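You operate a simulated robot arm through the tools that you are given. There is no shell and no other tool. Be economical: measure what you need, move in short steps, check, and stop when the job is done.

You run a simulated two-armed robot. Do the job below in one go: nothing can be reset, and whatever is moved stays where it is left.

TASK
Draw the large disc in the column press and put the shell on the bench.
Fine: seat it in the large nest; hold both START buttons down till the holder lands; eject; the gate stays open.
Where things are to end (x, y in the base frame): large workpiece within 0.06 m of [0.46, -0.19].

Only the result counts: the job must be done as asked and must still hold three seconds after the hand-in. Knocking over, shifting, dropping, spilling or breaking anything else fails it.

THE ROBOT
Two 7-joint arms with two-finger parallel grippers on one trunk, on a base that drives. Base frame: it is fixed to the floor where the robot stands at the start and does not move with it; the origin is under the middle of the robot, x ahead of it, y to its left, z up; the surface under the hand at the start is at about z = 0.9. Lengths are in m, angles in degrees, forces in N, time in s.
The left shoulder is at the start at [0.07, 0.163, 1.195], the right one opposite. With the tool pointing down near the work surface each hand reaches from about 0.4 to 0.88 m from the robot's upright axis, wherever it stands, measured 20 degrees to its own side. Places, roughly: bench by the column press [0.5, -0.2, 0.9]; blue button under the ledge [0.4, 4.6, 0.8]; blue button under the long ledge [0.4, 1.6, 0.8]; green button by the long ledge [0.6, 0.9, 0.8]; green button on the upright [0.7, 4.9, 1]; green button under the lever [0.6, 0.5, 0.8]; large nest [0.9, 0.7, 0.9]; lever by the bench [0.5, 0.4, 1]; lever on the ledge [0.5, 4.9, 0.9]; numbered knob on the upright [0.7, 3.9, 1.3]; numbered knob under the long ledge [0.4, 1.3, 0.8]; press [1.3, 1.1, 1.1]; press gate [0.7, 4.4, 1.6]; prop behind the wide gate [1, 1, 0.9]; prop between the two rings [1, 4.4, 0.9]; red knob between the starts [0.6, 0.7, 0.8]. Payload 3.43 kg a hand.
The TCP of each hand is the grasp point between the finger pads, 0.034 m short of the fingertips. In the tool frame z runs along the fingers and y along their closing line. Largest opening 0.128 m; finger width 0.024, thickness 0.012; the body of the gripper, 0.048 by 0.13 m, starts 0.096 m behind the TCP.
Orientation is told as [roll, pitch, yaw] about the base's x, y, z axes, in that order, counted from this pose: with the fingers straight down and closing along the base's y, the tool's x points along the base's -x, its y along +y and its z along -z.

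THE INTERFACE
- The arms move only by the tool play_rows. It takes "left_steps", "right_steps" or both (then of equal length, played together; a hand with none holds still); each is a list of rows, each a list of 6 numbers: the shift along the tool's x, y, z in mm, then the turn, a rotation vector about the tool's x, y, z in degrees. In form: [[tx, ty, tz, wx, wy, wz], ...]. A call has 1 to 10 rows; each row is the pose to reach, as a shift and turn from the pose commanded when the call began, along the tool's axes at that moment. "left_claw" and "right_claw" are, for a hand that has rows, the closure in counts, from 0 (fully open) to 255 (shut), set as the call begins (left out, the last holds). Each row takes 0.2 s and may step no farther than 0.05 m and 8.6 degrees from the row before; otherwise, or with a gripper value out of range, the whole call is refused. Where a pose cannot be reached the arm comes as near as it can. A force on the tool above 50 N (or 10 N above the force at the start of the call, whichever is more), or a blocked arm, ends the call early, and 0.2 s more pass. The fingers move at their own pace (about 0.153 m/s each) and stop on an object; they squeeze with about 29 N. The grip force told is the motor's: it shows also when the fingers shut on nothing. Time passes only in rows, and 0.2 s behind the last, so rows that repeat a pose let the fingers close. The reply holds the time, the measured pose of the TCP, the force on the tool along the base axes, the opening and the grip force, in the units named above and with some noise, with the torque about the TCP (base axes, N m) and any sound that the robot's microphone picked up.
- Cameras (640 x 400 px; columns grow to the right, rows downward): "scene" is now at [0.1314, 0.0265, 1.4283]; the picture's right is [0.21, -0.98, 0.00], its down [-0.53, -0.11, -0.84] and it looks along [0.82, 0.18, -0.54] (base axes); focal length 214 px, centre (320, 200). "left" rides on the left gripper at [0.076, 0.011, -0.16] in its tool frame; the picture's right is [-0.15, 0.99, 0.00], its down [-0.88, -0.13, -0.46] and it looks along [-0.45, -0.07, 0.89] (tool axes); focal length 234 px, centre (320, 200). "right" rides on the right gripper at [0.076, -0.011, -0.16] in its tool frame; the picture's right is [0.15, 0.99, 0.00], its down [-0.88, 0.13, -0.46] and it looks along [-0.45, 0.07, 0.89] (tool axes); focal length 234 px, centre (320, 200). There is no depth. A picture from a camera that has moved, and an enlarged one, comes with that camera's place and axes in the base frame and with its lens. The place of the scene camera against the robot may be out by one fixed shift of up to 0.018 m in any direction.
- grab_frame(camera): a new picture of that camera. The clock stands still meanwhile.
- raise_lower(by): slides the trunk up (or, below 0, down) by that many m; the arms and the scene camera ride with it, the base frame stays. It gives what a move gives, with no picture.
- base_move(legs): drives the robot by 1 to 6 legs, each [ahead, left, turn to the left] in m, m and degrees, along the robot's own axes; the way and the turn of a leg run together, so that a leg with both is an arc; at most 1.5 m and 180 degrees a leg. The arms and the cameras ride along, it lands a little off, and it stops where it bumps. It gives what a move gives.
- head_to(pan, tilt): turns the head with the scene camera to pan (to the left, within 86 degrees either way) and tilt (down, from -29 to 69), counted from straight ahead of the robot. It gives what a move gives.
- inspect(camera, box): a new picture of the part [left, top, right, bottom] of that camera's present view, enlarged. The clock stands still meanwhile.
- sign_off(): hands the job in; it is judged then, once.

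Work in short steps. Places have to be worked out from the pictures, the camera data and where the tool is seen: move nearer, look again, correct. Check each grasp and each placing, and mend what went wrong. You have 120 turns and 88 pictures in all, those below and enlarged ones among them. Open the grippers and draw the arms clear of the work before you hand the job in, unless the task says otherwise; then end with one line.

The tools are called as name(argument=value, ...) on one line, values as JSON. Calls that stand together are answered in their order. play_rows: Moves the arms, as the interface text tells. Its arguments: {"type":"object","properties":{"left_steps":{"type":"array","items":{"type":"array","items":{"type":"number"}}},"left_claw":{"type":"number"},"right_steps":{"type":"array","items":{"type":"array","items":{"type":"number"}}},"right_claw":{"type":"number"}},"required":[]} The other tools are called the same way: raise_lower (by) slides the trunk up or down; base_move (legs) drives the base; head_to (pan, tilt) turns the head that bears the scene camera; grab_frame (camera) takes a picture; inspect (camera, box) takes an enlarged picture of a part of a camera's view; sign_off () hands the job in.

At the start:

```text
t: 0.0
left_tcp_pos: [0.3968, 0.5872, 1.3304]
left_ee_rot: [0.0, 0.0, 0.1]
left_contact_force: [0.3, -0.9, 0.8]
left_wrist_torque: [0.03, 0.02, -0.03]
left_width: 0.1283
left_grip_force: 0.1
right_tcp_pos: [0.3604, 0.01, 1.3809]
right_ee_rot: [0.0, 0.0, -0.1]
right_contact_force: [0.2, 0.1, 0.4]
right_wrist_torque: [0.0, 0.02, -0.02]
right_width: 0.128
right_grip_force: 0.1
trunk travel left (down, up): [-0.675, 0.265]
robot x, y, heading: [0.0003, 0.0004, -0.1]
head pan, tilt: [12.1, 32.7]
```

scene: 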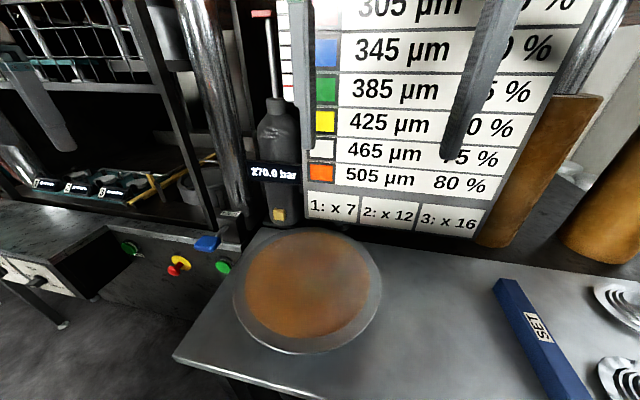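
right: 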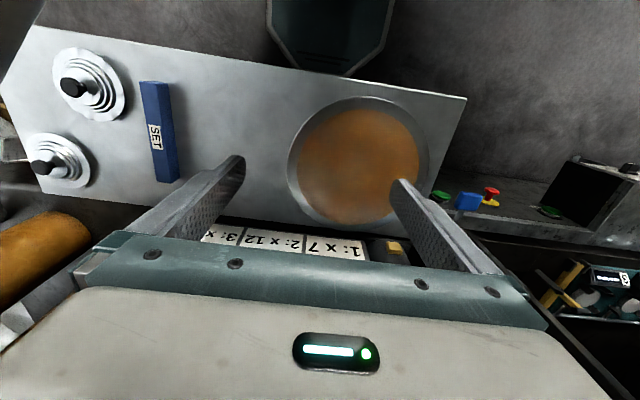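
left: 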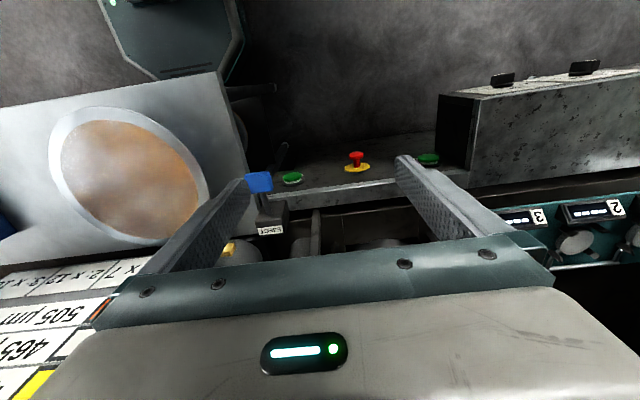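

I start by looking around with the head: the chart, the press and the long ledge with its knobs.

head_to(pan=0, tilt=10)

grab_frame(camera="scene")

head_to(pan=50, tilt=25)

grab_frame(camera="scene")

```text
t: 0.9
left_tcp_pos: [0.3963, 0.5875, 1.331]
left_ee_rot: [0.0, 0.1, 0.1]
left_contact_force: [-0.3, 0.9, 0.8]
left_wrist_torque: [0.03, 0.0, 0.02]
left_width: 0.1276
left_grip_force: 0.0
right_tcp_pos: [0.3609, 0.0089, 1.3794]
right_ee_rot: [-0.1, -0.1, 0.0]
right_contact_force: [0.2, 0.0, -0.6]
right_wrist_torque: [-0.03, -0.02, 0.03]
right_width: 0.128
right_grip_force: 0.0
trunk travel left (down, up): [-0.675, 0.265]
robot x, y, heading: [-0.003, -0.0001, -0.0]
head pan, tilt: [0.0, 10.0]
```

```text
84 pictures are left
camera scene: at [0.1371, 0.0078, 1.4649], right [0.0, -1.0, 0.0], down [-0.17, 0.0, -0.98], along [0.98, 0.0, -0.17], focal length 214 px, centre (320, 200)
```

scene: 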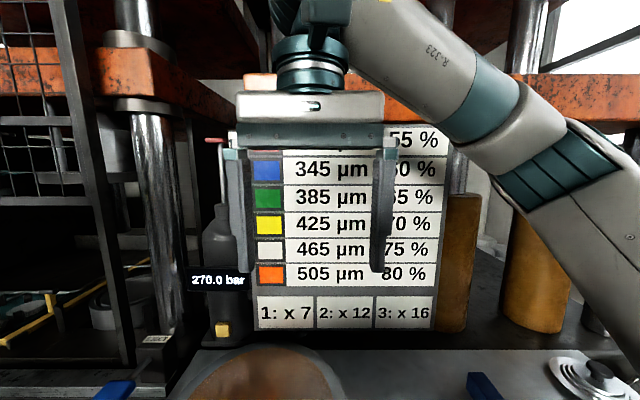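

```text
t: 2.0
left_tcp_pos: [0.3973, 0.5873, 1.3309]
left_ee_rot: [0.0, 0.0, 0.1]
left_contact_force: [-0.2, -0.2, -0.5]
left_wrist_torque: [-0.01, -0.02, -0.02]
left_width: 0.1283
left_grip_force: 0.0
right_tcp_pos: [0.3598, 0.0088, 1.3799]
right_ee_rot: [0.0, 0.0, 0.1]
right_contact_force: [-0.4, -0.3, 0.4]
right_wrist_torque: [-0.01, -0.03, 0.0]
right_width: 0.128
right_grip_force: 0.0
trunk travel left (down, up): [-0.675, 0.265]
robot x, y, heading: [0.001, 0.0019, -0.0]
head pan, tilt: [50.0, 25.0]
```

```text
83 pictures are left
camera scene: at [0.1034, 0.0783, 1.4406], right [0.77, -0.64, 0.0], down [-0.27, -0.32, -0.91], along [0.58, 0.69, -0.42], focal length 214 px, centre (320, 200)
```

scene: 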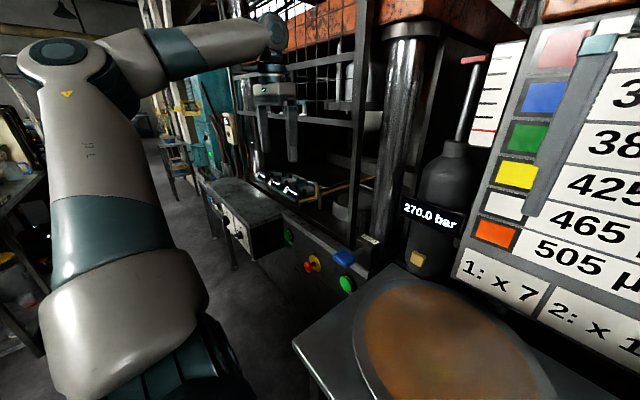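

Let me enlarge the chart, the disc and the parts inside the press for details.

inspect(camera="scene", box=[180, 150, 400, 290])

inspect(camera="left", box=[220, 60, 640, 280])

inspect(camera="right", box=[0, 20, 480, 270])

```text
2.86 times, centred on (290, 220) of scene
camera zoom: at [0.1034, 0.0783, 1.4406], right [0.77, -0.64, 0.0], down [-0.27, -0.32, -0.91], along [0.58, 0.69, -0.42], focal length 613 px, centre (406, 143)
```

zoom: 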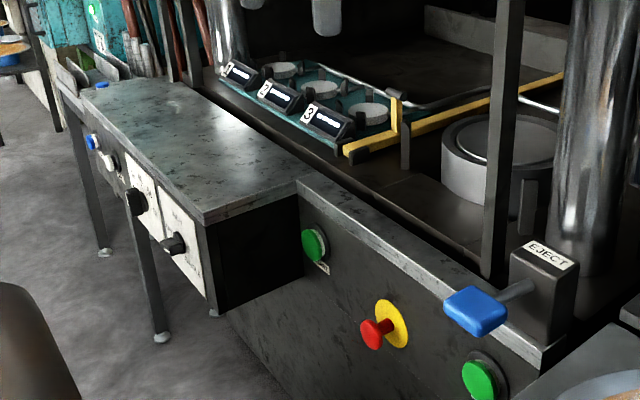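

```text
1.52 times, centred on (430, 170) of left
camera zoom: at [0.3217, 0.5995, 1.4905], right [0.15, 0.99, 0.0], down [0.88, -0.13, 0.46], along [0.45, -0.07, -0.89], focal length 357 px, centre (152, 246)
```

zoom: 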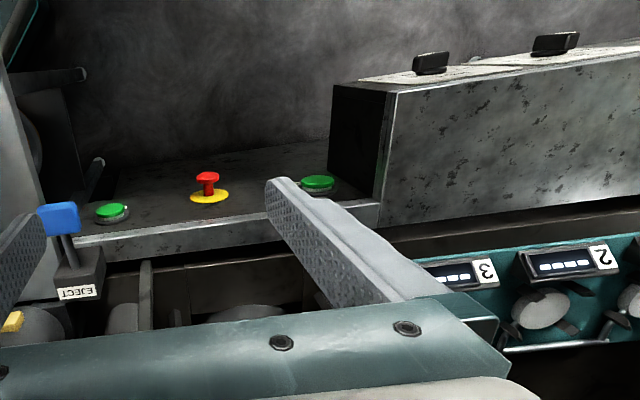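

```text
1.33 times, centred on (240, 145) of right
camera zoom: at [0.285, -0.002, 1.5389], right [-0.15, 0.99, 0.0], down [0.88, 0.13, 0.46], along [0.45, 0.07, -0.89], focal length 312 px, centre (427, 273)
```

zoom: 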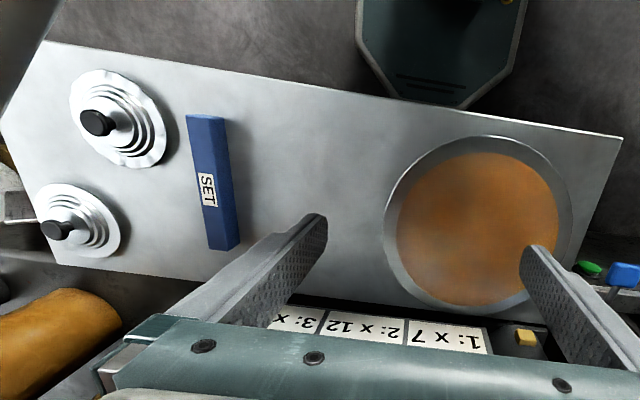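

The zooms are sharp, so I enlarge the knob panel, the three readouts, the disc and the pump.

inspect(camera="scene", box=[200, 185, 260, 245])

inspect(camera="scene", box=[250, 160, 390, 230])

inspect(camera="scene", box=[390, 40, 540, 290])

head_to(pan=-25, tilt=30)

grab_frame(camera="scene")

```text
6.67 times, centred on (230, 215) of scene
camera zoom: at [0.1034, 0.0783, 1.4406], right [0.77, -0.64, 0.0], down [-0.27, -0.32, -0.91], along [0.58, 0.69, -0.42], focal length 1430 px, centre (920, 100)
```

zoom: 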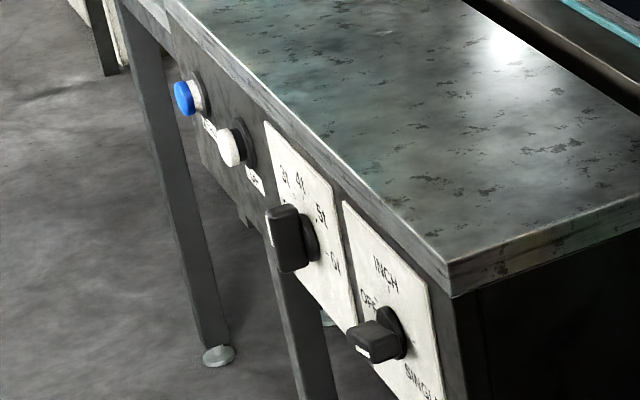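

```text
4.57 times, centred on (320, 195) of scene
camera zoom: at [0.1034, 0.0783, 1.4406], right [0.77, -0.64, 0.0], down [-0.27, -0.32, -0.91], along [0.58, 0.69, -0.42], focal length 980 px, centre (320, 223)
```

zoom: 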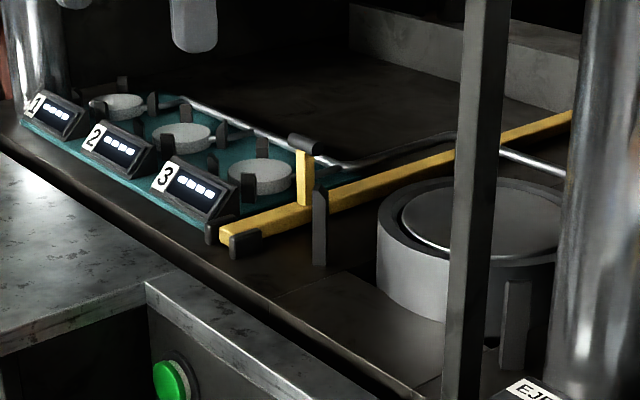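

```text
1.60 times, centred on (465, 165) of scene
camera zoom: at [0.1034, 0.0783, 1.4406], right [0.77, -0.64, 0.0], down [-0.27, -0.32, -0.91], along [0.58, 0.69, -0.42], focal length 343 px, centre (88, 256)
```

zoom: 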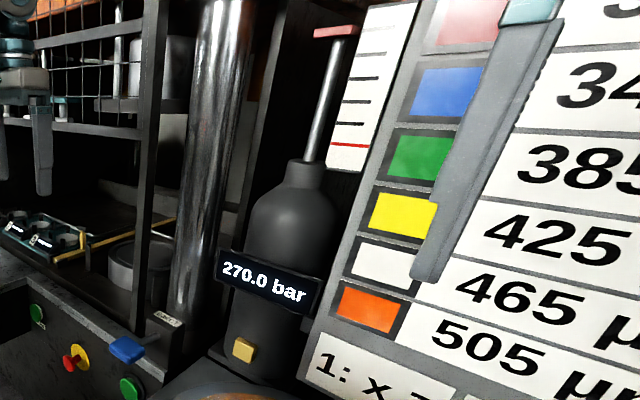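

```text
t: 3.5
left_tcp_pos: [0.3971, 0.5866, 1.3309]
left_ee_rot: [0.0, 0.1, 0.1]
left_contact_force: [-0.2, 0.1, -0.1]
left_wrist_torque: [0.01, -0.03, 0.04]
left_width: 0.1281
left_grip_force: 0.1
right_tcp_pos: [0.3605, 0.0092, 1.3794]
right_ee_rot: [0.0, 0.0, 0.0]
right_contact_force: [0.1, 0.7, 0.0]
right_wrist_torque: [-0.01, -0.02, 0.02]
right_width: 0.1279
right_grip_force: 0.1
trunk travel left (down, up): [-0.675, 0.265]
robot x, y, heading: [0.0021, 0.0015, -0.1]
head pan, tilt: [-25.0, 30.0]
```

```text
76 pictures are left
camera scene: at [0.1261, -0.0304, 1.4326], right [-0.42, -0.91, 0.0], down [-0.45, 0.21, -0.87], along [0.79, -0.37, -0.5], focal length 214 px, centre (320, 200)
```

scene: 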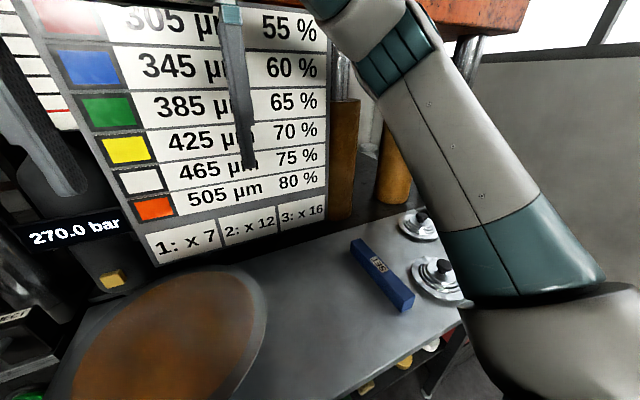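

The lower press area is understood roughly; now I look at the top of the chart, the gate above and the far press.

head_to(pan=30, tilt=-10)

grab_frame(camera="scene")

base_move(legs=[[-0.25, 0.0, 0], [0, 0.7, 0]])

head_to(pan=0, tilt=20)

grab_frame(camera="scene")

```text
t: 4.8
left_tcp_pos: [0.3958, 0.5874, 1.3308]
left_ee_rot: [0.1, 0.0, 0.0]
left_contact_force: [-0.7, 0.4, 0.0]
left_wrist_torque: [-0.01, 0.0, 0.01]
left_width: 0.128
left_grip_force: 0.0
right_tcp_pos: [0.3599, 0.0087, 1.3802]
right_ee_rot: [0.0, 0.0, 0.1]
right_contact_force: [-0.4, 0.3, -0.9]
right_wrist_torque: [0.02, 0.03, -0.01]
right_width: 0.1283
right_grip_force: 0.0
trunk travel left (down, up): [-0.675, 0.265]
robot x, y, heading: [-0.0008, 0.001, -0.1]
head pan, tilt: [30.0, -10.0]
```

```text
75 pictures are left
camera scene: at [0.1172, 0.0499, 1.4961], right [0.5, -0.87, 0.0], down [0.15, 0.09, -0.98], along [0.85, 0.49, 0.17], focal length 214 px, centre (320, 200)
```

scene: 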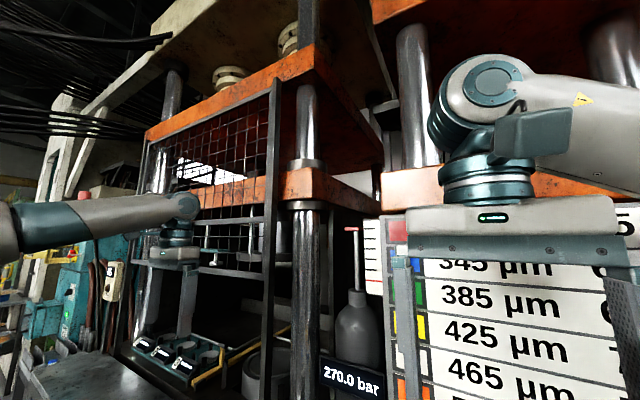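

```text
t: 10.0
left_tcp_pos: [0.1481, 1.288, 1.3317]
left_ee_rot: [0.0, -0.2, -0.1]
left_contact_force: [0.0, 0.4, 0.5]
left_wrist_torque: [-0.03, -0.01, -0.05]
left_width: 0.128
left_grip_force: 0.0
right_tcp_pos: [0.1099, 0.7101, 1.3796]
right_ee_rot: [0.1, 0.0, -0.2]
right_contact_force: [0.1, 0.1, -0.2]
right_wrist_torque: [0.0, -0.02, 0.06]
right_width: 0.1278
right_grip_force: 0.1
trunk travel left (down, up): [-0.675, 0.265]
robot x, y, heading: [-0.2505, 0.7044, -0.4]
head pan, tilt: [30.0, -10.0]
```

```text
t: 11.0
left_tcp_pos: [0.1484, 1.2883, 1.3304]
left_ee_rot: [0.0, -0.2, -0.1]
left_contact_force: [-0.2, -0.4, -0.1]
left_wrist_torque: [-0.03, 0.02, 0.04]
left_width: 0.128
left_grip_force: 0.1
right_tcp_pos: [0.1103, 0.7089, 1.3804]
right_ee_rot: [-0.1, 0.0, -0.1]
right_contact_force: [-0.4, 0.3, 0.8]
right_wrist_torque: [0.01, -0.01, -0.03]
right_width: 0.1281
right_grip_force: 0.0
trunk travel left (down, up): [-0.675, 0.265]
robot x, y, heading: [-0.2501, 0.7037, -0.2]
head pan, tilt: [0.0, 20.0]
```

```text
74 pictures are left
camera scene: at [-0.1131, 0.7095, 1.4487], right [0.0, -1.0, 0.0], down [-0.34, 0.0, -0.94], along [0.94, 0.0, -0.34], focal length 214 px, centre (320, 200)
```

scene: 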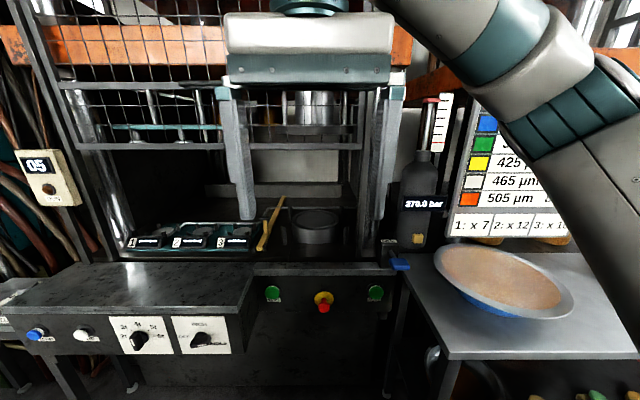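

The disc sits raised on a blue ring, and there's a counter "05". Zooming in on these and the knob panel.

inspect(camera="scene", box=[10, 300, 250, 400])

inspect(camera="scene", box=[380, 230, 600, 400])

inspect(camera="scene", box=[110, 180, 410, 320])

inspect(camera="scene", box=[0, 130, 120, 220])

inspect(camera="scene", box=[390, 80, 600, 250])

```text
2.67 times, centred on (130, 350) of scene
camera zoom: at [-0.1131, 0.7095, 1.4487], right [0.0, -1.0, 0.0], down [-0.34, 0.0, -0.94], along [0.94, 0.0, -0.34], focal length 572 px, centre (827, -200)
```

zoom: 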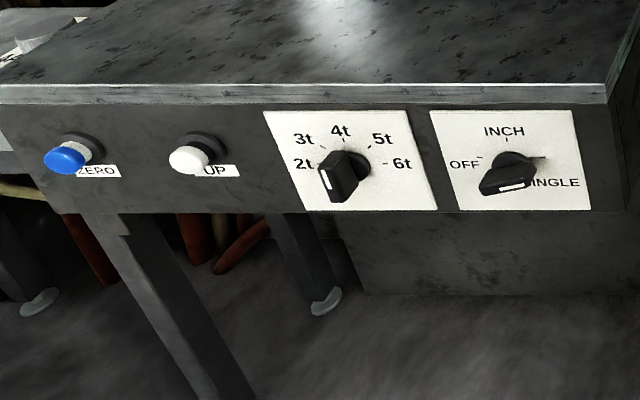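

```text
2.35 times, centred on (490, 315) of scene
camera zoom: at [-0.1131, 0.7095, 1.4487], right [0.0, -1.0, 0.0], down [-0.34, 0.0, -0.94], along [0.94, 0.0, -0.34], focal length 505 px, centre (-80, -71)
```

zoom: 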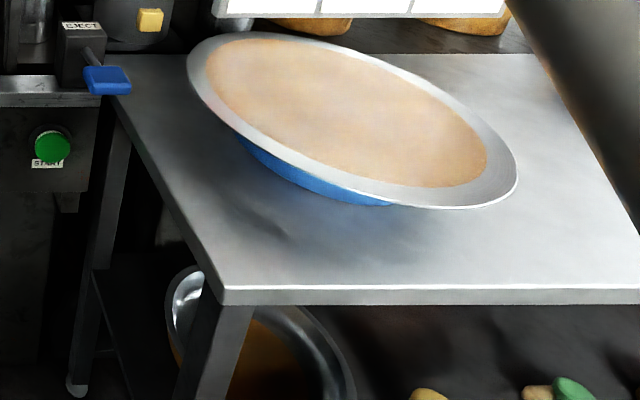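

```text
2.13 times, centred on (260, 250) of scene
camera zoom: at [-0.1131, 0.7095, 1.4487], right [0.0, -1.0, 0.0], down [-0.34, 0.0, -0.94], along [0.94, 0.0, -0.34], focal length 458 px, centre (448, 93)
```

zoom: 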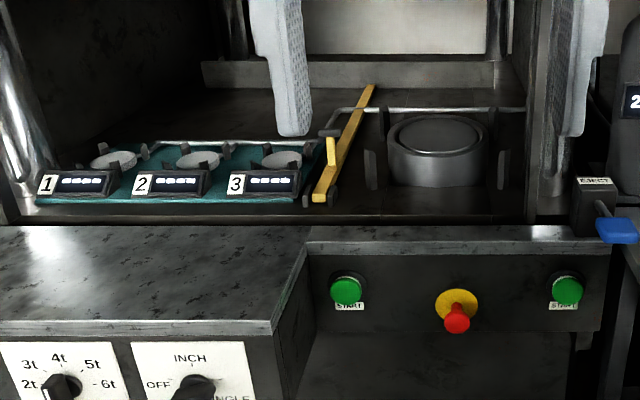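

```text
4.44 times, centred on (60, 175) of scene
camera zoom: at [-0.1131, 0.7095, 1.4487], right [0.0, -1.0, 0.0], down [-0.34, 0.0, -0.94], along [0.94, 0.0, -0.34], focal length 953 px, centre (1476, 311)
```

zoom: 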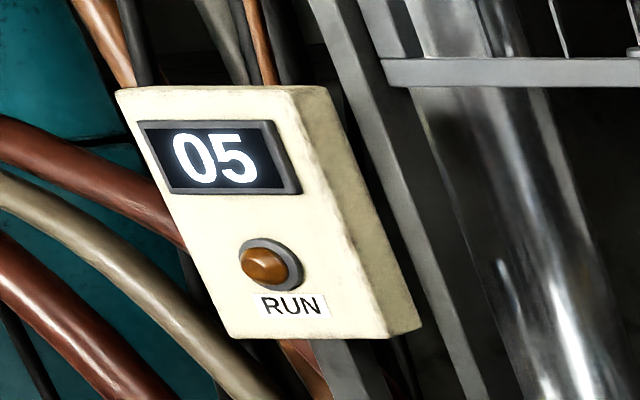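

```text
2.35 times, centred on (495, 165) of scene
camera zoom: at [-0.1131, 0.7095, 1.4487], right [0.0, -1.0, 0.0], down [-0.34, 0.0, -0.94], along [0.94, 0.0, -0.34], focal length 505 px, centre (-92, 282)
```

zoom: 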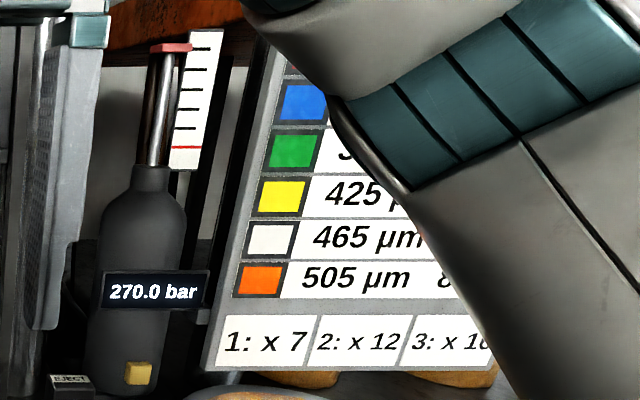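

The mode knob's pointer is ambiguous from here; I drive in front of the knob panel for a straight look.

base_move(legs=[[0, 0.55, 0]])

head_to(pan=0, tilt=45)

grab_frame(camera="scene")

```text
t: 14.1
left_tcp_pos: [0.1494, 1.8273, 1.3308]
left_ee_rot: [0.1, -0.2, -0.1]
left_contact_force: [-0.6, -0.4, 0.6]
left_wrist_torque: [-0.02, -0.03, 0.02]
left_width: 0.1279
left_grip_force: 0.0
right_tcp_pos: [0.1121, 1.2476, 1.3804]
right_ee_rot: [0.1, 0.0, -0.2]
right_contact_force: [-0.1, -0.4, -0.2]
right_wrist_torque: [0.0, 0.01, 0.01]
right_width: 0.1283
right_grip_force: 0.1
trunk travel left (down, up): [-0.675, 0.265]
robot x, y, heading: [-0.2509, 1.2406, -0.4]
head pan, tilt: [0.0, 20.0]
```

```text
t: 15.0
left_tcp_pos: [0.1491, 1.8285, 1.3311]
left_ee_rot: [0.0, -0.1, -0.2]
left_contact_force: [-0.6, 0.4, -0.3]
left_wrist_torque: [0.01, -0.02, 0.0]
left_width: 0.1279
left_grip_force: 0.1
right_tcp_pos: [0.1116, 1.2485, 1.3797]
right_ee_rot: [0.0, 0.0, -0.1]
right_contact_force: [-0.1, -0.2, 0.2]
right_wrist_torque: [0.01, -0.03, -0.02]
right_width: 0.128
right_grip_force: 0.1
trunk travel left (down, up): [-0.675, 0.265]
robot x, y, heading: [-0.2488, 1.2417, -0.3]
head pan, tilt: [0.0, 45.0]
```

```text
68 pictures are left
camera scene: at [-0.1233, 1.2487, 1.41], right [0.0, -1.0, 0.0], down [-0.71, 0.0, -0.71], along [0.71, 0.0, -0.71], focal length 214 px, centre (320, 200)
```

scene: 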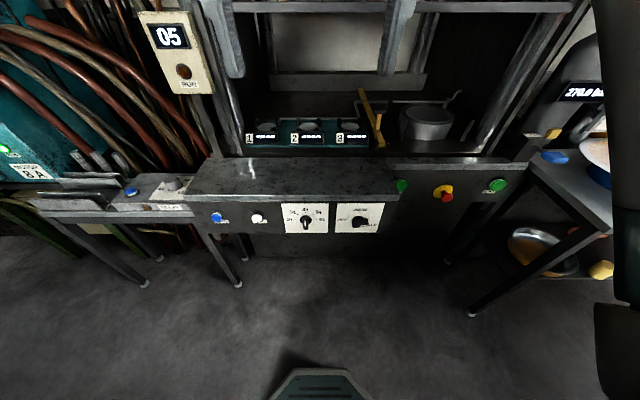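

inspect(camera="scene", box=[270, 190, 400, 250])

inspect(camera="scene", box=[230, 80, 480, 210])

inspect(camera="scene", box=[0, 130, 220, 230])

```text
4.92 times, centred on (335, 220) of scene
camera zoom: at [-0.1233, 1.2487, 1.41], right [0.0, -1.0, 0.0], down [-0.71, 0.0, -0.71], along [0.71, 0.0, -0.71], focal length 1056 px, centre (246, 102)
```

zoom: 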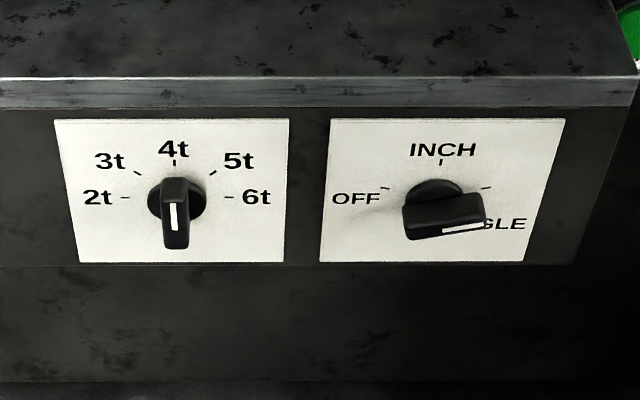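

```text
2.56 times, centred on (355, 145) of scene
camera zoom: at [-0.1233, 1.2487, 1.41], right [0.0, -1.0, 0.0], down [-0.71, 0.0, -0.71], along [0.71, 0.0, -0.71], focal length 549 px, centre (230, 341)
```

zoom: 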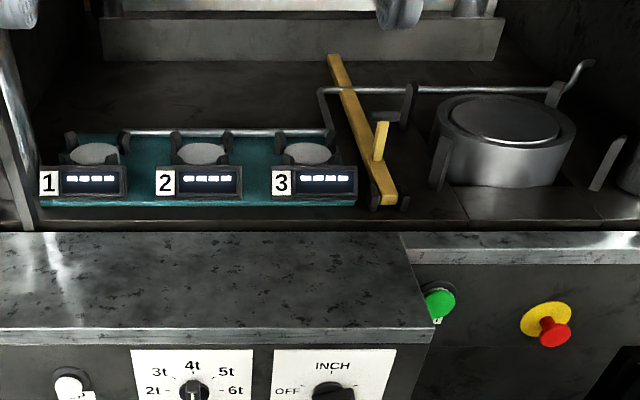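

```text
2.91 times, centred on (110, 180) of scene
camera zoom: at [-0.1233, 1.2487, 1.41], right [0.0, -1.0, 0.0], down [-0.71, 0.0, -0.71], along [0.71, 0.0, -0.71], focal length 624 px, centre (931, 258)
```

zoom: 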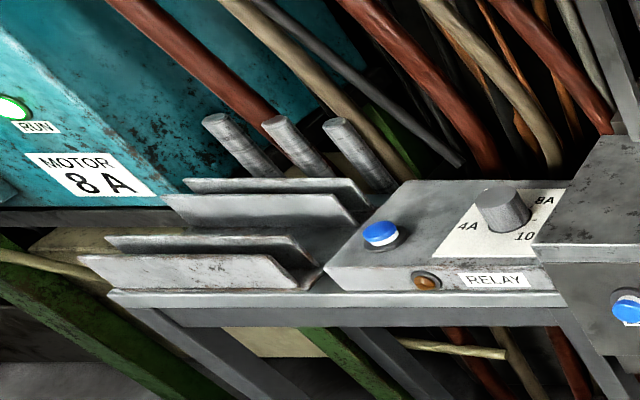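

The pointers read 4t and SINGLE, and the motor lamp is on, so the press looks ready. The disc sits raised at about [0.44, 0.13, 0.97] with an overhanging rim, so I turn the right hand to point forward so it can pinch the rim vertically.

play_rows(right_steps=[[-25, 0, 0, 0, -8.5, 0], [-50, 0, 0, 0, -17, 0], [-75, 0, 0, 0, -25.5, 0], [-100, 0, 0, 0, -34, 0], [-125, 0, 0, 0, -42.5, 0], [-150, 0, 0, 0, -51, 0], [-175, 0, 0, 0, -59.5, 0], [-200, 0, 0, 0, -68, 0], [-225, 0, 0, 0, -76.5, 0], [-250, 0, 0, 0, -85, 0]])

play_rows(right_steps=[[0, 0, 0, 0, -5, 0], [0, 0, 0, 0, -5, 8], [0, 0, 0, 0, -5, 16], [0, 0, 0, 0, -5, 24], [0, 0, 0, 0, -5, 32], [0, 0, 0, 0, -5, 40]])

```text
t: 17.2
left_tcp_pos: [0.1514, 1.8275, 1.3305]
left_ee_rot: [-0.1, 0.0, -0.1]
left_contact_force: [0.9, -0.1, 0.2]
left_wrist_torque: [-0.02, 0.02, -0.02]
left_width: 0.1279
left_grip_force: 0.1
right_tcp_pos: [0.3607, 1.2472, 1.3801]
right_ee_rot: [0.8, -85.0, -0.9]
right_contact_force: [1.2, 0.6, -1.4]
right_wrist_torque: [0.02, 0.03, 0.01]
right_width: 0.128
right_grip_force: 0.0
trunk travel left (down, up): [-0.675, 0.265]
robot x, y, heading: [-0.2499, 1.2425, -0.0]
head pan, tilt: [0.0, 45.0]
```

```text
t: 18.6
left_tcp_pos: [0.1497, 1.8268, 1.3297]
left_ee_rot: [0.0, -0.1, -0.1]
left_contact_force: [-0.2, 1.1, 0.1]
left_wrist_torque: [0.01, 0.02, 0.0]
left_width: 0.1281
left_grip_force: 0.0
right_tcp_pos: [0.3619, 1.2487, 1.3797]
right_ee_rot: [89.2, -49.9, -91.3]
right_contact_force: [0.4, 0.1, -0.7]
right_wrist_torque: [0.0, -0.01, 0.01]
right_width: 0.1278
right_grip_force: 0.1
trunk travel left (down, up): [-0.675, 0.265]
robot x, y, heading: [-0.2487, 1.2397, -0.1]
head pan, tilt: [0.0, 45.0]
```

Continuing the wrist turn so that the fingers close vertically.

play_rows(right_steps=[[0, 0, 0, 0, 0, 8.4], [0, 0, 0, 0, 0, 16.8], [0, 0, 0, 0, 0, 25], [0, 0, 0, 0, 0, 33], [0, 0, 0, 0, 0, 41], [0, 0, 0, 0, 0, 50]])

base_move(legs=[[-0.25, 0, 0], [0, -1.0, 0]])

head_to(pan=-10, tilt=25)

grab_frame(camera="scene")

grab_frame(camera="right")

```text
refused: row 6 steps farther than a row can; nothing moved
```

```text
t: 25.3
left_tcp_pos: [-0.1015, 0.8022, 1.3307]
left_ee_rot: [0.0, -0.1, -1.6]
left_contact_force: [-0.1, 0.5, -0.6]
left_wrist_torque: [-0.02, 0.01, 0.05]
left_width: 0.128
left_grip_force: 0.1
right_tcp_pos: [0.0968, 0.2181, 1.3803]
right_ee_rot: [89.3, -50.1, -92.8]
right_contact_force: [-0.1, 0.5, 0.2]
right_wrist_torque: [0.02, 0.0, -0.02]
right_width: 0.1282
right_grip_force: 0.1
trunk travel left (down, up): [-0.675, 0.265]
robot x, y, heading: [-0.5145, 0.2264, -1.8]
head pan, tilt: [0.0, 45.0]
```

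```text
t: 26.1
left_tcp_pos: [-0.1011, 0.8019, 1.3312]
left_ee_rot: [0.0, -0.1, -1.5]
left_contact_force: [0.1, 0.8, 0.5]
left_wrist_torque: [-0.02, 0.01, -0.01]
left_width: 0.1281
left_grip_force: 0.0
right_tcp_pos: [0.0977, 0.2173, 1.3802]
right_ee_rot: [89.3, -49.9, -92.7]
right_contact_force: [1.0, 0.7, 1.0]
right_wrist_torque: [0.0, -0.02, 0.01]
right_width: 0.1279
right_grip_force: 0.1
trunk travel left (down, up): [-0.675, 0.265]
robot x, y, heading: [-0.5143, 0.226, -2.0]
head pan, tilt: [-10.0, 25.0]
```

```text
64 pictures are left
camera scene: at [-0.3786, 0.2132, 1.4405], right [-0.2, -0.98, 0.0], down [-0.41, 0.08, -0.91], along [0.89, -0.18, -0.42], focal length 214 px, centre (320, 200)
```

scene: 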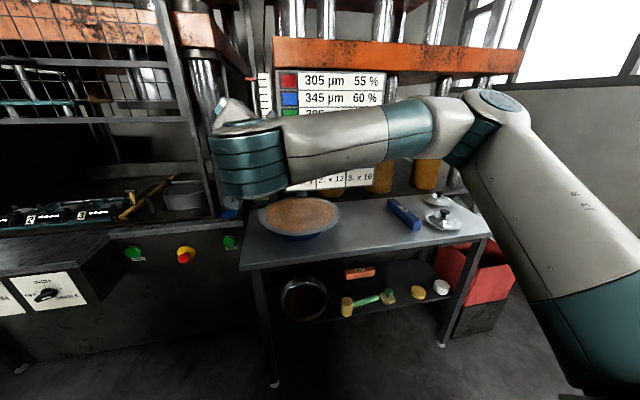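

```text
63 pictures are left
camera right: at [-0.0602, 0.267, 1.3148], right [0.05, 0.85, 0.52], down [-0.48, -0.44, 0.76], along [0.88, -0.29, 0.38], focal length 234 px, centre (320, 200)
```

right: 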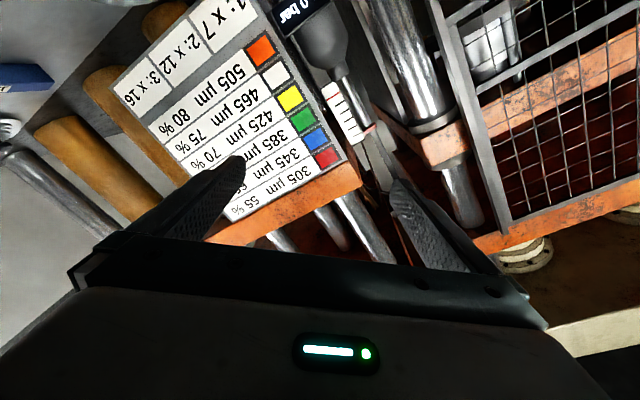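

The disc is in view side-on; I enlarge it to measure its height and the rim's overhang, and finish the wrist turn.

inspect(camera="scene", box=[225, 180, 365, 280])

play_rows(right_steps=[[0, 0, 0, 0, 0, 8.4], [0, 0, 0, 0, 0, 16.8], [0, 0, 0, 0, 0, 25], [0, 0, 0, 0, 0, 33.4], [0, 0, 0, 0, 0, 41.8], [0, 0, 0, 0, 0, 50]])

```text
4.00 times, centred on (295, 230) of scene
camera zoom: at [-0.3786, 0.2132, 1.4405], right [-0.2, -0.98, 0.0], down [-0.41, 0.08, -0.91], along [0.89, -0.18, -0.42], focal length 858 px, centre (420, 80)
```

zoom: 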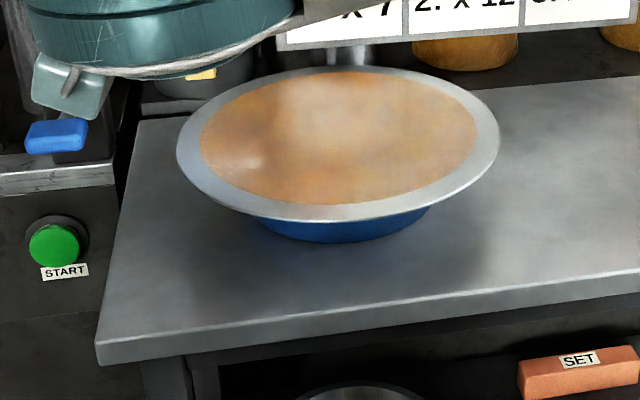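

```text
t: 27.5
left_tcp_pos: [-0.1006, 0.8025, 1.3303]
left_ee_rot: [0.0, 0.1, -1.4]
left_contact_force: [0.3, -0.2, 0.7]
left_wrist_torque: [0.02, -0.02, -0.02]
left_width: 0.128
left_grip_force: 0.1
right_tcp_pos: [0.0974, 0.2169, 1.3793]
right_ee_rot: [89.6, 0.1, -93.2]
right_contact_force: [0.9, -0.2, 0.4]
right_wrist_torque: [-0.06, -0.02, 0.03]
right_width: 0.1281
right_grip_force: 0.0
trunk travel left (down, up): [-0.675, 0.265]
robot x, y, heading: [-0.5131, 0.2254, -1.8]
head pan, tilt: [-10.0, 25.0]
```

The disc's centre comes out at about [0.477, 0.125, 0.967] with a radius of 0.176, so the front rim is at x≈0.30. I lower the trunk and the right hand to rim height, with the fingers narrowed to about 0.06.

raise_lower(by=-0.2)

play_rows(right_steps=[[0, -40, 0, 0, 0, 0], [-10, -80, 0, 0, 0, 0], [-30, -120, 0, 0, 0, 0], [-50, -160, 0, 0, 0, 0], [-70, -190, 0, 0, 0, 0], [-90, -212, 0, 0, 0, 0]], right_claw=135)

grab_frame(camera="right")

head_to(pan=-10, tilt=20)

grab_frame(camera="scene")

```text
t: 29.7
left_tcp_pos: [-0.1001, 0.8026, 1.1309]
left_ee_rot: [0.1, -0.1, -1.5]
left_contact_force: [-0.5, 0.1, 0.0]
left_wrist_torque: [0.01, -0.01, 0.0]
left_width: 0.1281
left_grip_force: 0.0
right_tcp_pos: [0.097, 0.2171, 1.1801]
right_ee_rot: [89.6, 0.0, -93.2]
right_contact_force: [-0.1, -0.5, -0.1]
right_wrist_torque: [0.0, -0.03, 0.01]
right_width: 0.128
right_grip_force: 0.1
trunk travel left (down, up): [-0.475, 0.465]
robot x, y, heading: [-0.5126, 0.2259, -1.6]
head pan, tilt: [-10.0, 25.0]
```

```text
t: 31.1
left_tcp_pos: [-0.1006, 0.8032, 1.1313]
left_ee_rot: [0.0, -0.2, -1.5]
left_contact_force: [-0.4, -0.5, 0.8]
left_wrist_torque: [-0.01, -0.03, -0.04]
left_width: 0.128
left_grip_force: 0.2
right_tcp_pos: [0.0879, 0.1245, 0.9662]
right_ee_rot: [89.6, -0.1, -93.2]
right_contact_force: [0.0, -0.1, -0.2]
right_wrist_torque: [0.03, 0.01, 0.02]
right_width: 0.0603
right_grip_force: 0.1
trunk travel left (down, up): [-0.475, 0.465]
robot x, y, heading: [-0.5108, 0.2278, -1.5]
head pan, tilt: [-10.0, 25.0]
```

```text
61 pictures are left
camera right: at [-0.0671, 0.2098, 0.9552], right [0.02, 0.15, 0.99], down [-0.5, -0.85, 0.13], along [0.86, -0.5, 0.06], focal length 234 px, centre (320, 200)
```

right: 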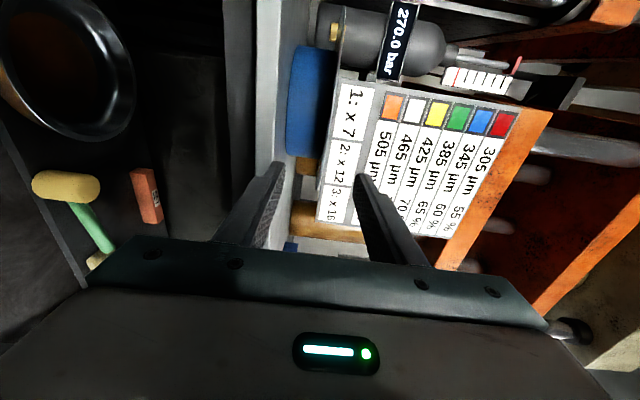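

```text
t: 31.7
left_tcp_pos: [-0.1006, 0.8023, 1.1304]
left_ee_rot: [0.0, -0.1, -1.6]
left_contact_force: [0.3, 0.5, -0.1]
left_wrist_torque: [0.02, -0.01, 0.05]
left_width: 0.128
left_grip_force: 0.0
right_tcp_pos: [0.0874, 0.1251, 0.9653]
right_ee_rot: [89.5, 0.0, -93.1]
right_contact_force: [0.4, 0.3, 0.8]
right_wrist_torque: [0.03, 0.0, 0.01]
right_width: 0.0601
right_grip_force: 0.1
trunk travel left (down, up): [-0.475, 0.465]
robot x, y, heading: [-0.5115, 0.2269, -1.5]
head pan, tilt: [-10.0, 20.0]
```

```text
60 pictures are left
camera scene: at [-0.3776, 0.2129, 1.2486], right [-0.2, -0.98, 0.0], down [-0.34, 0.07, -0.94], along [0.92, -0.19, -0.34], focal length 214 px, centre (320, 200)
```

scene: 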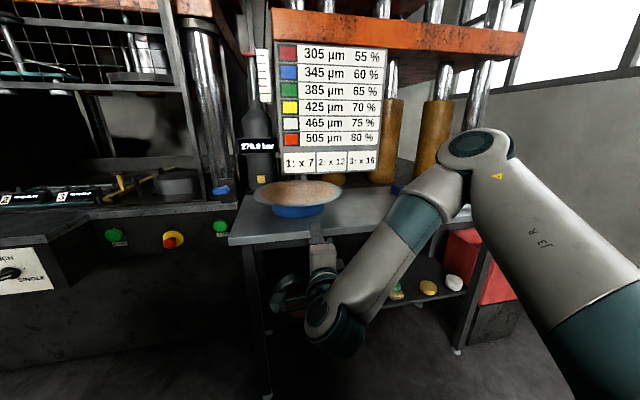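

I enlarge the wrist view to measure the height of the disc edge relative to the fingers.

inspect(camera="right", box=[240, 20, 400, 270])

inspect(camera="scene", box=[220, 160, 380, 260])

```text
1.60 times, centred on (320, 145) of right
camera zoom: at [-0.0667, 0.21, 0.9552], right [0.02, 0.15, 0.99], down [-0.5, -0.85, 0.13], along [0.86, -0.5, 0.06], focal length 375 px, centre (320, 288)
```

zoom: 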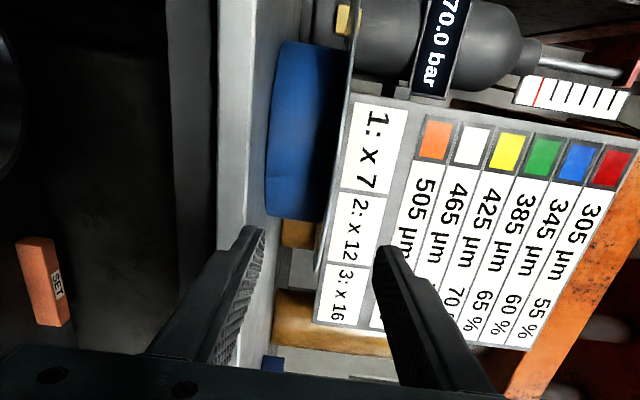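

```text
4.00 times, centred on (300, 210) of scene
camera zoom: at [-0.3776, 0.2129, 1.2486], right [-0.2, -0.98, 0.0], down [-0.34, 0.07, -0.94], along [0.92, -0.19, -0.34], focal length 858 px, centre (400, 160)
```

zoom: 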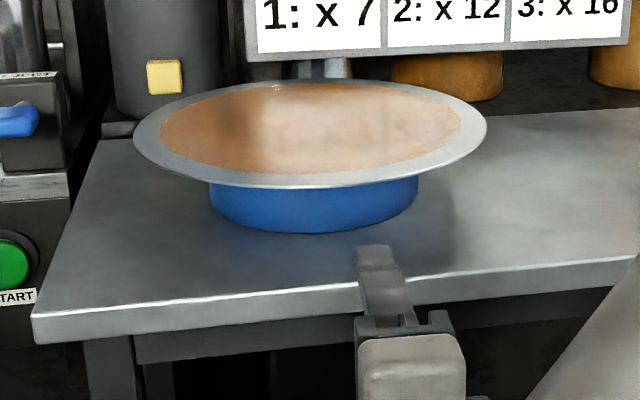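

The disc plane is at z≈0.98, between the fingers. I drive up a little, then raise 14 mm, straighten the yaw and slide the fingers onto the rim.

base_move(legs=[[0.14, 0, 1.5]])

play_rows(right_steps=[[0, 14, 0, 0, 1.5, 0]])

grab_frame(camera="right")

```text
t: 33.1
left_tcp_pos: [0.0261, 0.8097, 1.1302]
left_ee_rot: [0.0, 0.0, -0.1]
left_contact_force: [0.1, 0.3, 0.5]
left_wrist_torque: [0.01, 0.0, 0.0]
left_width: 0.128
left_grip_force: 0.1
right_tcp_pos: [0.2313, 0.1383, 0.9668]
right_ee_rot: [89.6, 0.0, -91.8]
right_contact_force: [-0.1, -0.1, -1.0]
right_wrist_torque: [-0.03, -0.01, -0.01]
right_width: 0.0603
right_grip_force: 0.0
trunk travel left (down, up): [-0.475, 0.465]
robot x, y, heading: [-0.3724, 0.2247, -0.1]
head pan, tilt: [-10.0, 20.0]
```

```text
t: 33.5
left_tcp_pos: [0.0253, 0.8089, 1.1325]
left_ee_rot: [0.0, -0.1, -0.1]
left_contact_force: [-0.3, 0.4, 0.0]
left_wrist_torque: [0.02, -0.02, -0.03]
left_width: 0.1281
left_grip_force: 0.1
right_tcp_pos: [0.2306, 0.1373, 0.9807]
right_ee_rot: [89.7, -0.1, -90.3]
right_contact_force: [0.1, 0.3, 0.7]
right_wrist_torque: [-0.01, 0.0, 0.03]
right_width: 0.0602
right_grip_force: 0.1
trunk travel left (down, up): [-0.475, 0.465]
robot x, y, heading: [-0.3718, 0.2222, -0.3]
head pan, tilt: [-10.0, 20.0]
```

```text
57 pictures are left
camera right: at [0.0705, 0.2145, 0.9697], right [0.01, 0.15, 0.99], down [-0.46, -0.88, 0.13], along [0.89, -0.46, 0.06], focal length 234 px, centre (320, 200)
```

right: 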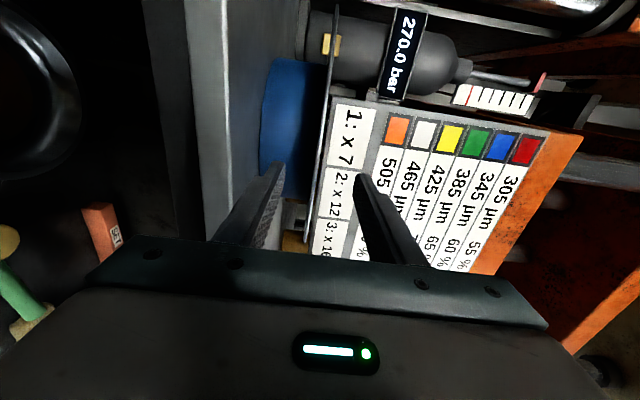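

The disc edge runs midway between the fingertips. I advance 87 mm onto the rim, without closing yet.

play_rows(right_steps=[[-12, 0, 30, 0, 0, 0], [-12, 0, 60, 0, 0, 0], [-12, 0, 87, 0, 0, 0]])

grab_frame(camera="right")

inspect(camera="scene", box=[220, 160, 420, 285])

```text
t: 34.3
left_tcp_pos: [0.0258, 0.8103, 1.1303]
left_ee_rot: [-0.1, -0.1, -0.1]
left_contact_force: [-0.1, 0.7, -0.1]
left_wrist_torque: [0.05, -0.04, -0.02]
left_width: 0.1278
left_grip_force: 0.0
right_tcp_pos: [0.3186, 0.1252, 0.9796]
right_ee_rot: [89.6, -0.1, -90.3]
right_contact_force: [0.4, -0.4, 0.6]
right_wrist_torque: [0.04, 0.01, 0.01]
right_width: 0.0603
right_grip_force: 0.1
trunk travel left (down, up): [-0.475, 0.465]
robot x, y, heading: [-0.3707, 0.2238, 0.1]
head pan, tilt: [-10.0, 20.0]
```

```text
56 pictures are left
camera right: at [0.1591, 0.2012, 0.9684], right [0.01, 0.15, 0.99], down [-0.46, -0.88, 0.13], along [0.89, -0.46, 0.06], focal length 234 px, centre (320, 200)
```

right: 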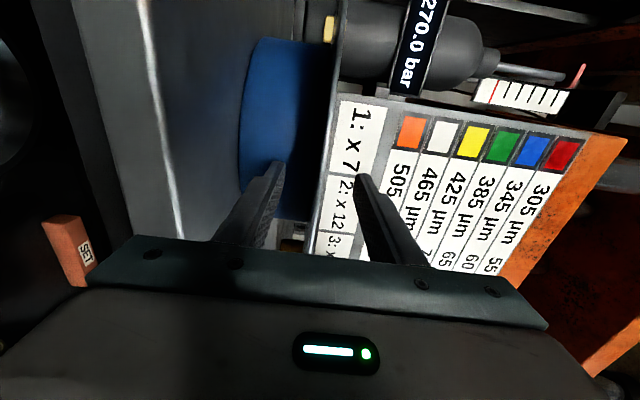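

```text
3.20 times, centred on (320, 222) of scene
camera zoom: at [-0.2373, 0.2146, 1.2486], right [-0.18, -0.98, 0.0], down [-0.34, 0.06, -0.94], along [0.92, -0.17, -0.34], focal length 686 px, centre (320, 128)
```

zoom: 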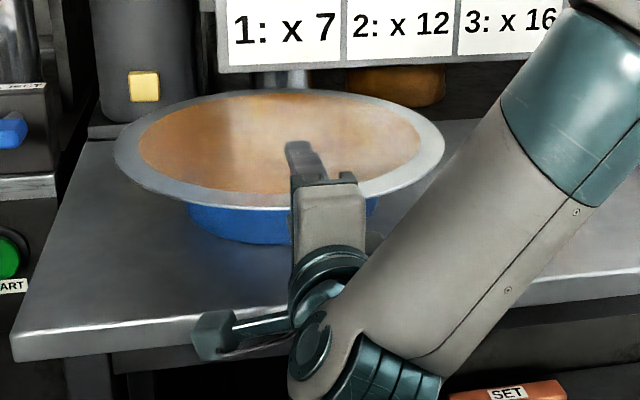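

The rim is between the fingers with the drum clear of the tips. I close the grip.

play_rows(right_steps=[[0, 0, 0, 0, 0, 0], [0, 0, 0, 0, 0, 0], [0, 0, 0, 0, 0, 0], [0, 0, 0, 0, 0, 0]], right_claw=255)

play_rows(right_steps=[[0, 10, 0, 0, 0, 0], [0, 20, 0, 0, 0, 0], [0, 20, 0, 0, 0, 0]])

inspect(camera="scene", box=[220, 140, 420, 265])

```text
t: 35.3
left_tcp_pos: [0.026, 0.809, 1.1302]
left_ee_rot: [0.0, 0.0, -0.1]
left_contact_force: [0.4, 0.7, 0.2]
left_wrist_torque: [-0.01, 0.0, -0.02]
left_width: 0.128
left_grip_force: 0.1
right_tcp_pos: [0.3185, 0.1246, 0.9786]
right_ee_rot: [89.6, 0.0, -90.3]
right_contact_force: [1.1, -1.1, -0.5]
right_wrist_torque: [0.01, -0.36, -0.29]
right_width: 0.0038
right_grip_force: 29.4
trunk travel left (down, up): [-0.475, 0.465]
robot x, y, heading: [-0.3718, 0.2218, -0.1]
head pan, tilt: [-10.0, 20.0]
```

```text
t: 36.1
left_tcp_pos: [0.0272, 0.8092, 1.1301]
left_ee_rot: [0.0, 0.0, -0.1]
left_contact_force: [-0.2, -1.0, -1.1]
left_wrist_torque: [-0.01, 0.02, 0.03]
left_width: 0.128
left_grip_force: 0.0
right_tcp_pos: [0.3184, 0.1243, 0.9989]
right_ee_rot: [89.5, 0.0, -90.3]
right_contact_force: [-0.1, 0.5, -4.0]
right_wrist_torque: [-0.02, 0.78, -0.03]
right_width: 0.0038
right_grip_force: 28.8
trunk travel left (down, up): [-0.475, 0.465]
robot x, y, heading: [-0.3724, 0.2212, -0.2]
head pan, tilt: [-10.0, 20.0]
```

```text
3.20 times, centred on (320, 202) of scene
camera zoom: at [-0.2363, 0.2143, 1.2485], right [-0.18, -0.98, 0.0], down [-0.34, 0.06, -0.94], along [0.92, -0.17, -0.34], focal length 686 px, centre (320, 192)
```

zoom: 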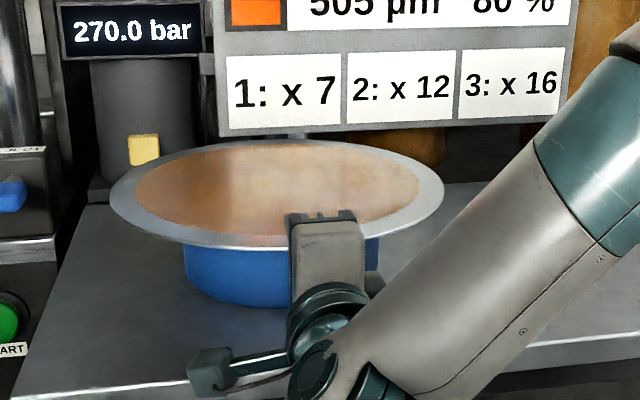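

The disc is held (4 N, 0.78 N·m, consistent with the disc alone). I lift further and check the drum stays on the bench.

play_rows(right_steps=[[0, 20, 0, 0, 0, 0], [0, 40, 0, 0, 0, 0], [0, 65, 0, 0, 0, 0], [0, 90, 0, 0, 0, 0], [0, 120, 0, 0, 0, 0]])

inspect(camera="scene", box=[190, 120, 430, 270])

```text
t: 37.3
left_tcp_pos: [0.0263, 0.8097, 1.1313]
left_ee_rot: [0.0, 0.1, -0.1]
left_contact_force: [-0.9, -0.1, 0.0]
left_wrist_torque: [0.02, -0.02, -0.01]
left_width: 0.1279
left_grip_force: 0.0
right_tcp_pos: [0.3183, 0.1248, 1.1185]
right_ee_rot: [89.6, 0.0, -90.4]
right_contact_force: [0.0, 0.2, -5.1]
right_wrist_torque: [0.0, 0.83, -0.01]
right_width: 0.0036
right_grip_force: 29.3
trunk travel left (down, up): [-0.475, 0.465]
robot x, y, heading: [-0.373, 0.2233, -0.2]
head pan, tilt: [-10.0, 20.0]
```

```text
2.67 times, centred on (310, 195) of scene
camera zoom: at [-0.2368, 0.2138, 1.2486], right [-0.18, -0.98, 0.0], down [-0.34, 0.06, -0.94], along [0.92, -0.17, -0.34], focal length 572 px, centre (347, 213)
```

zoom: 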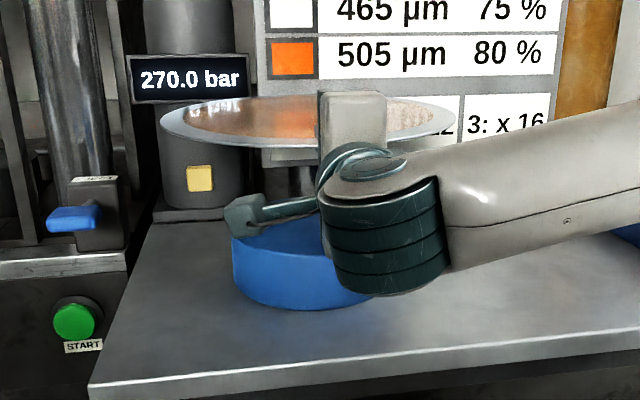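

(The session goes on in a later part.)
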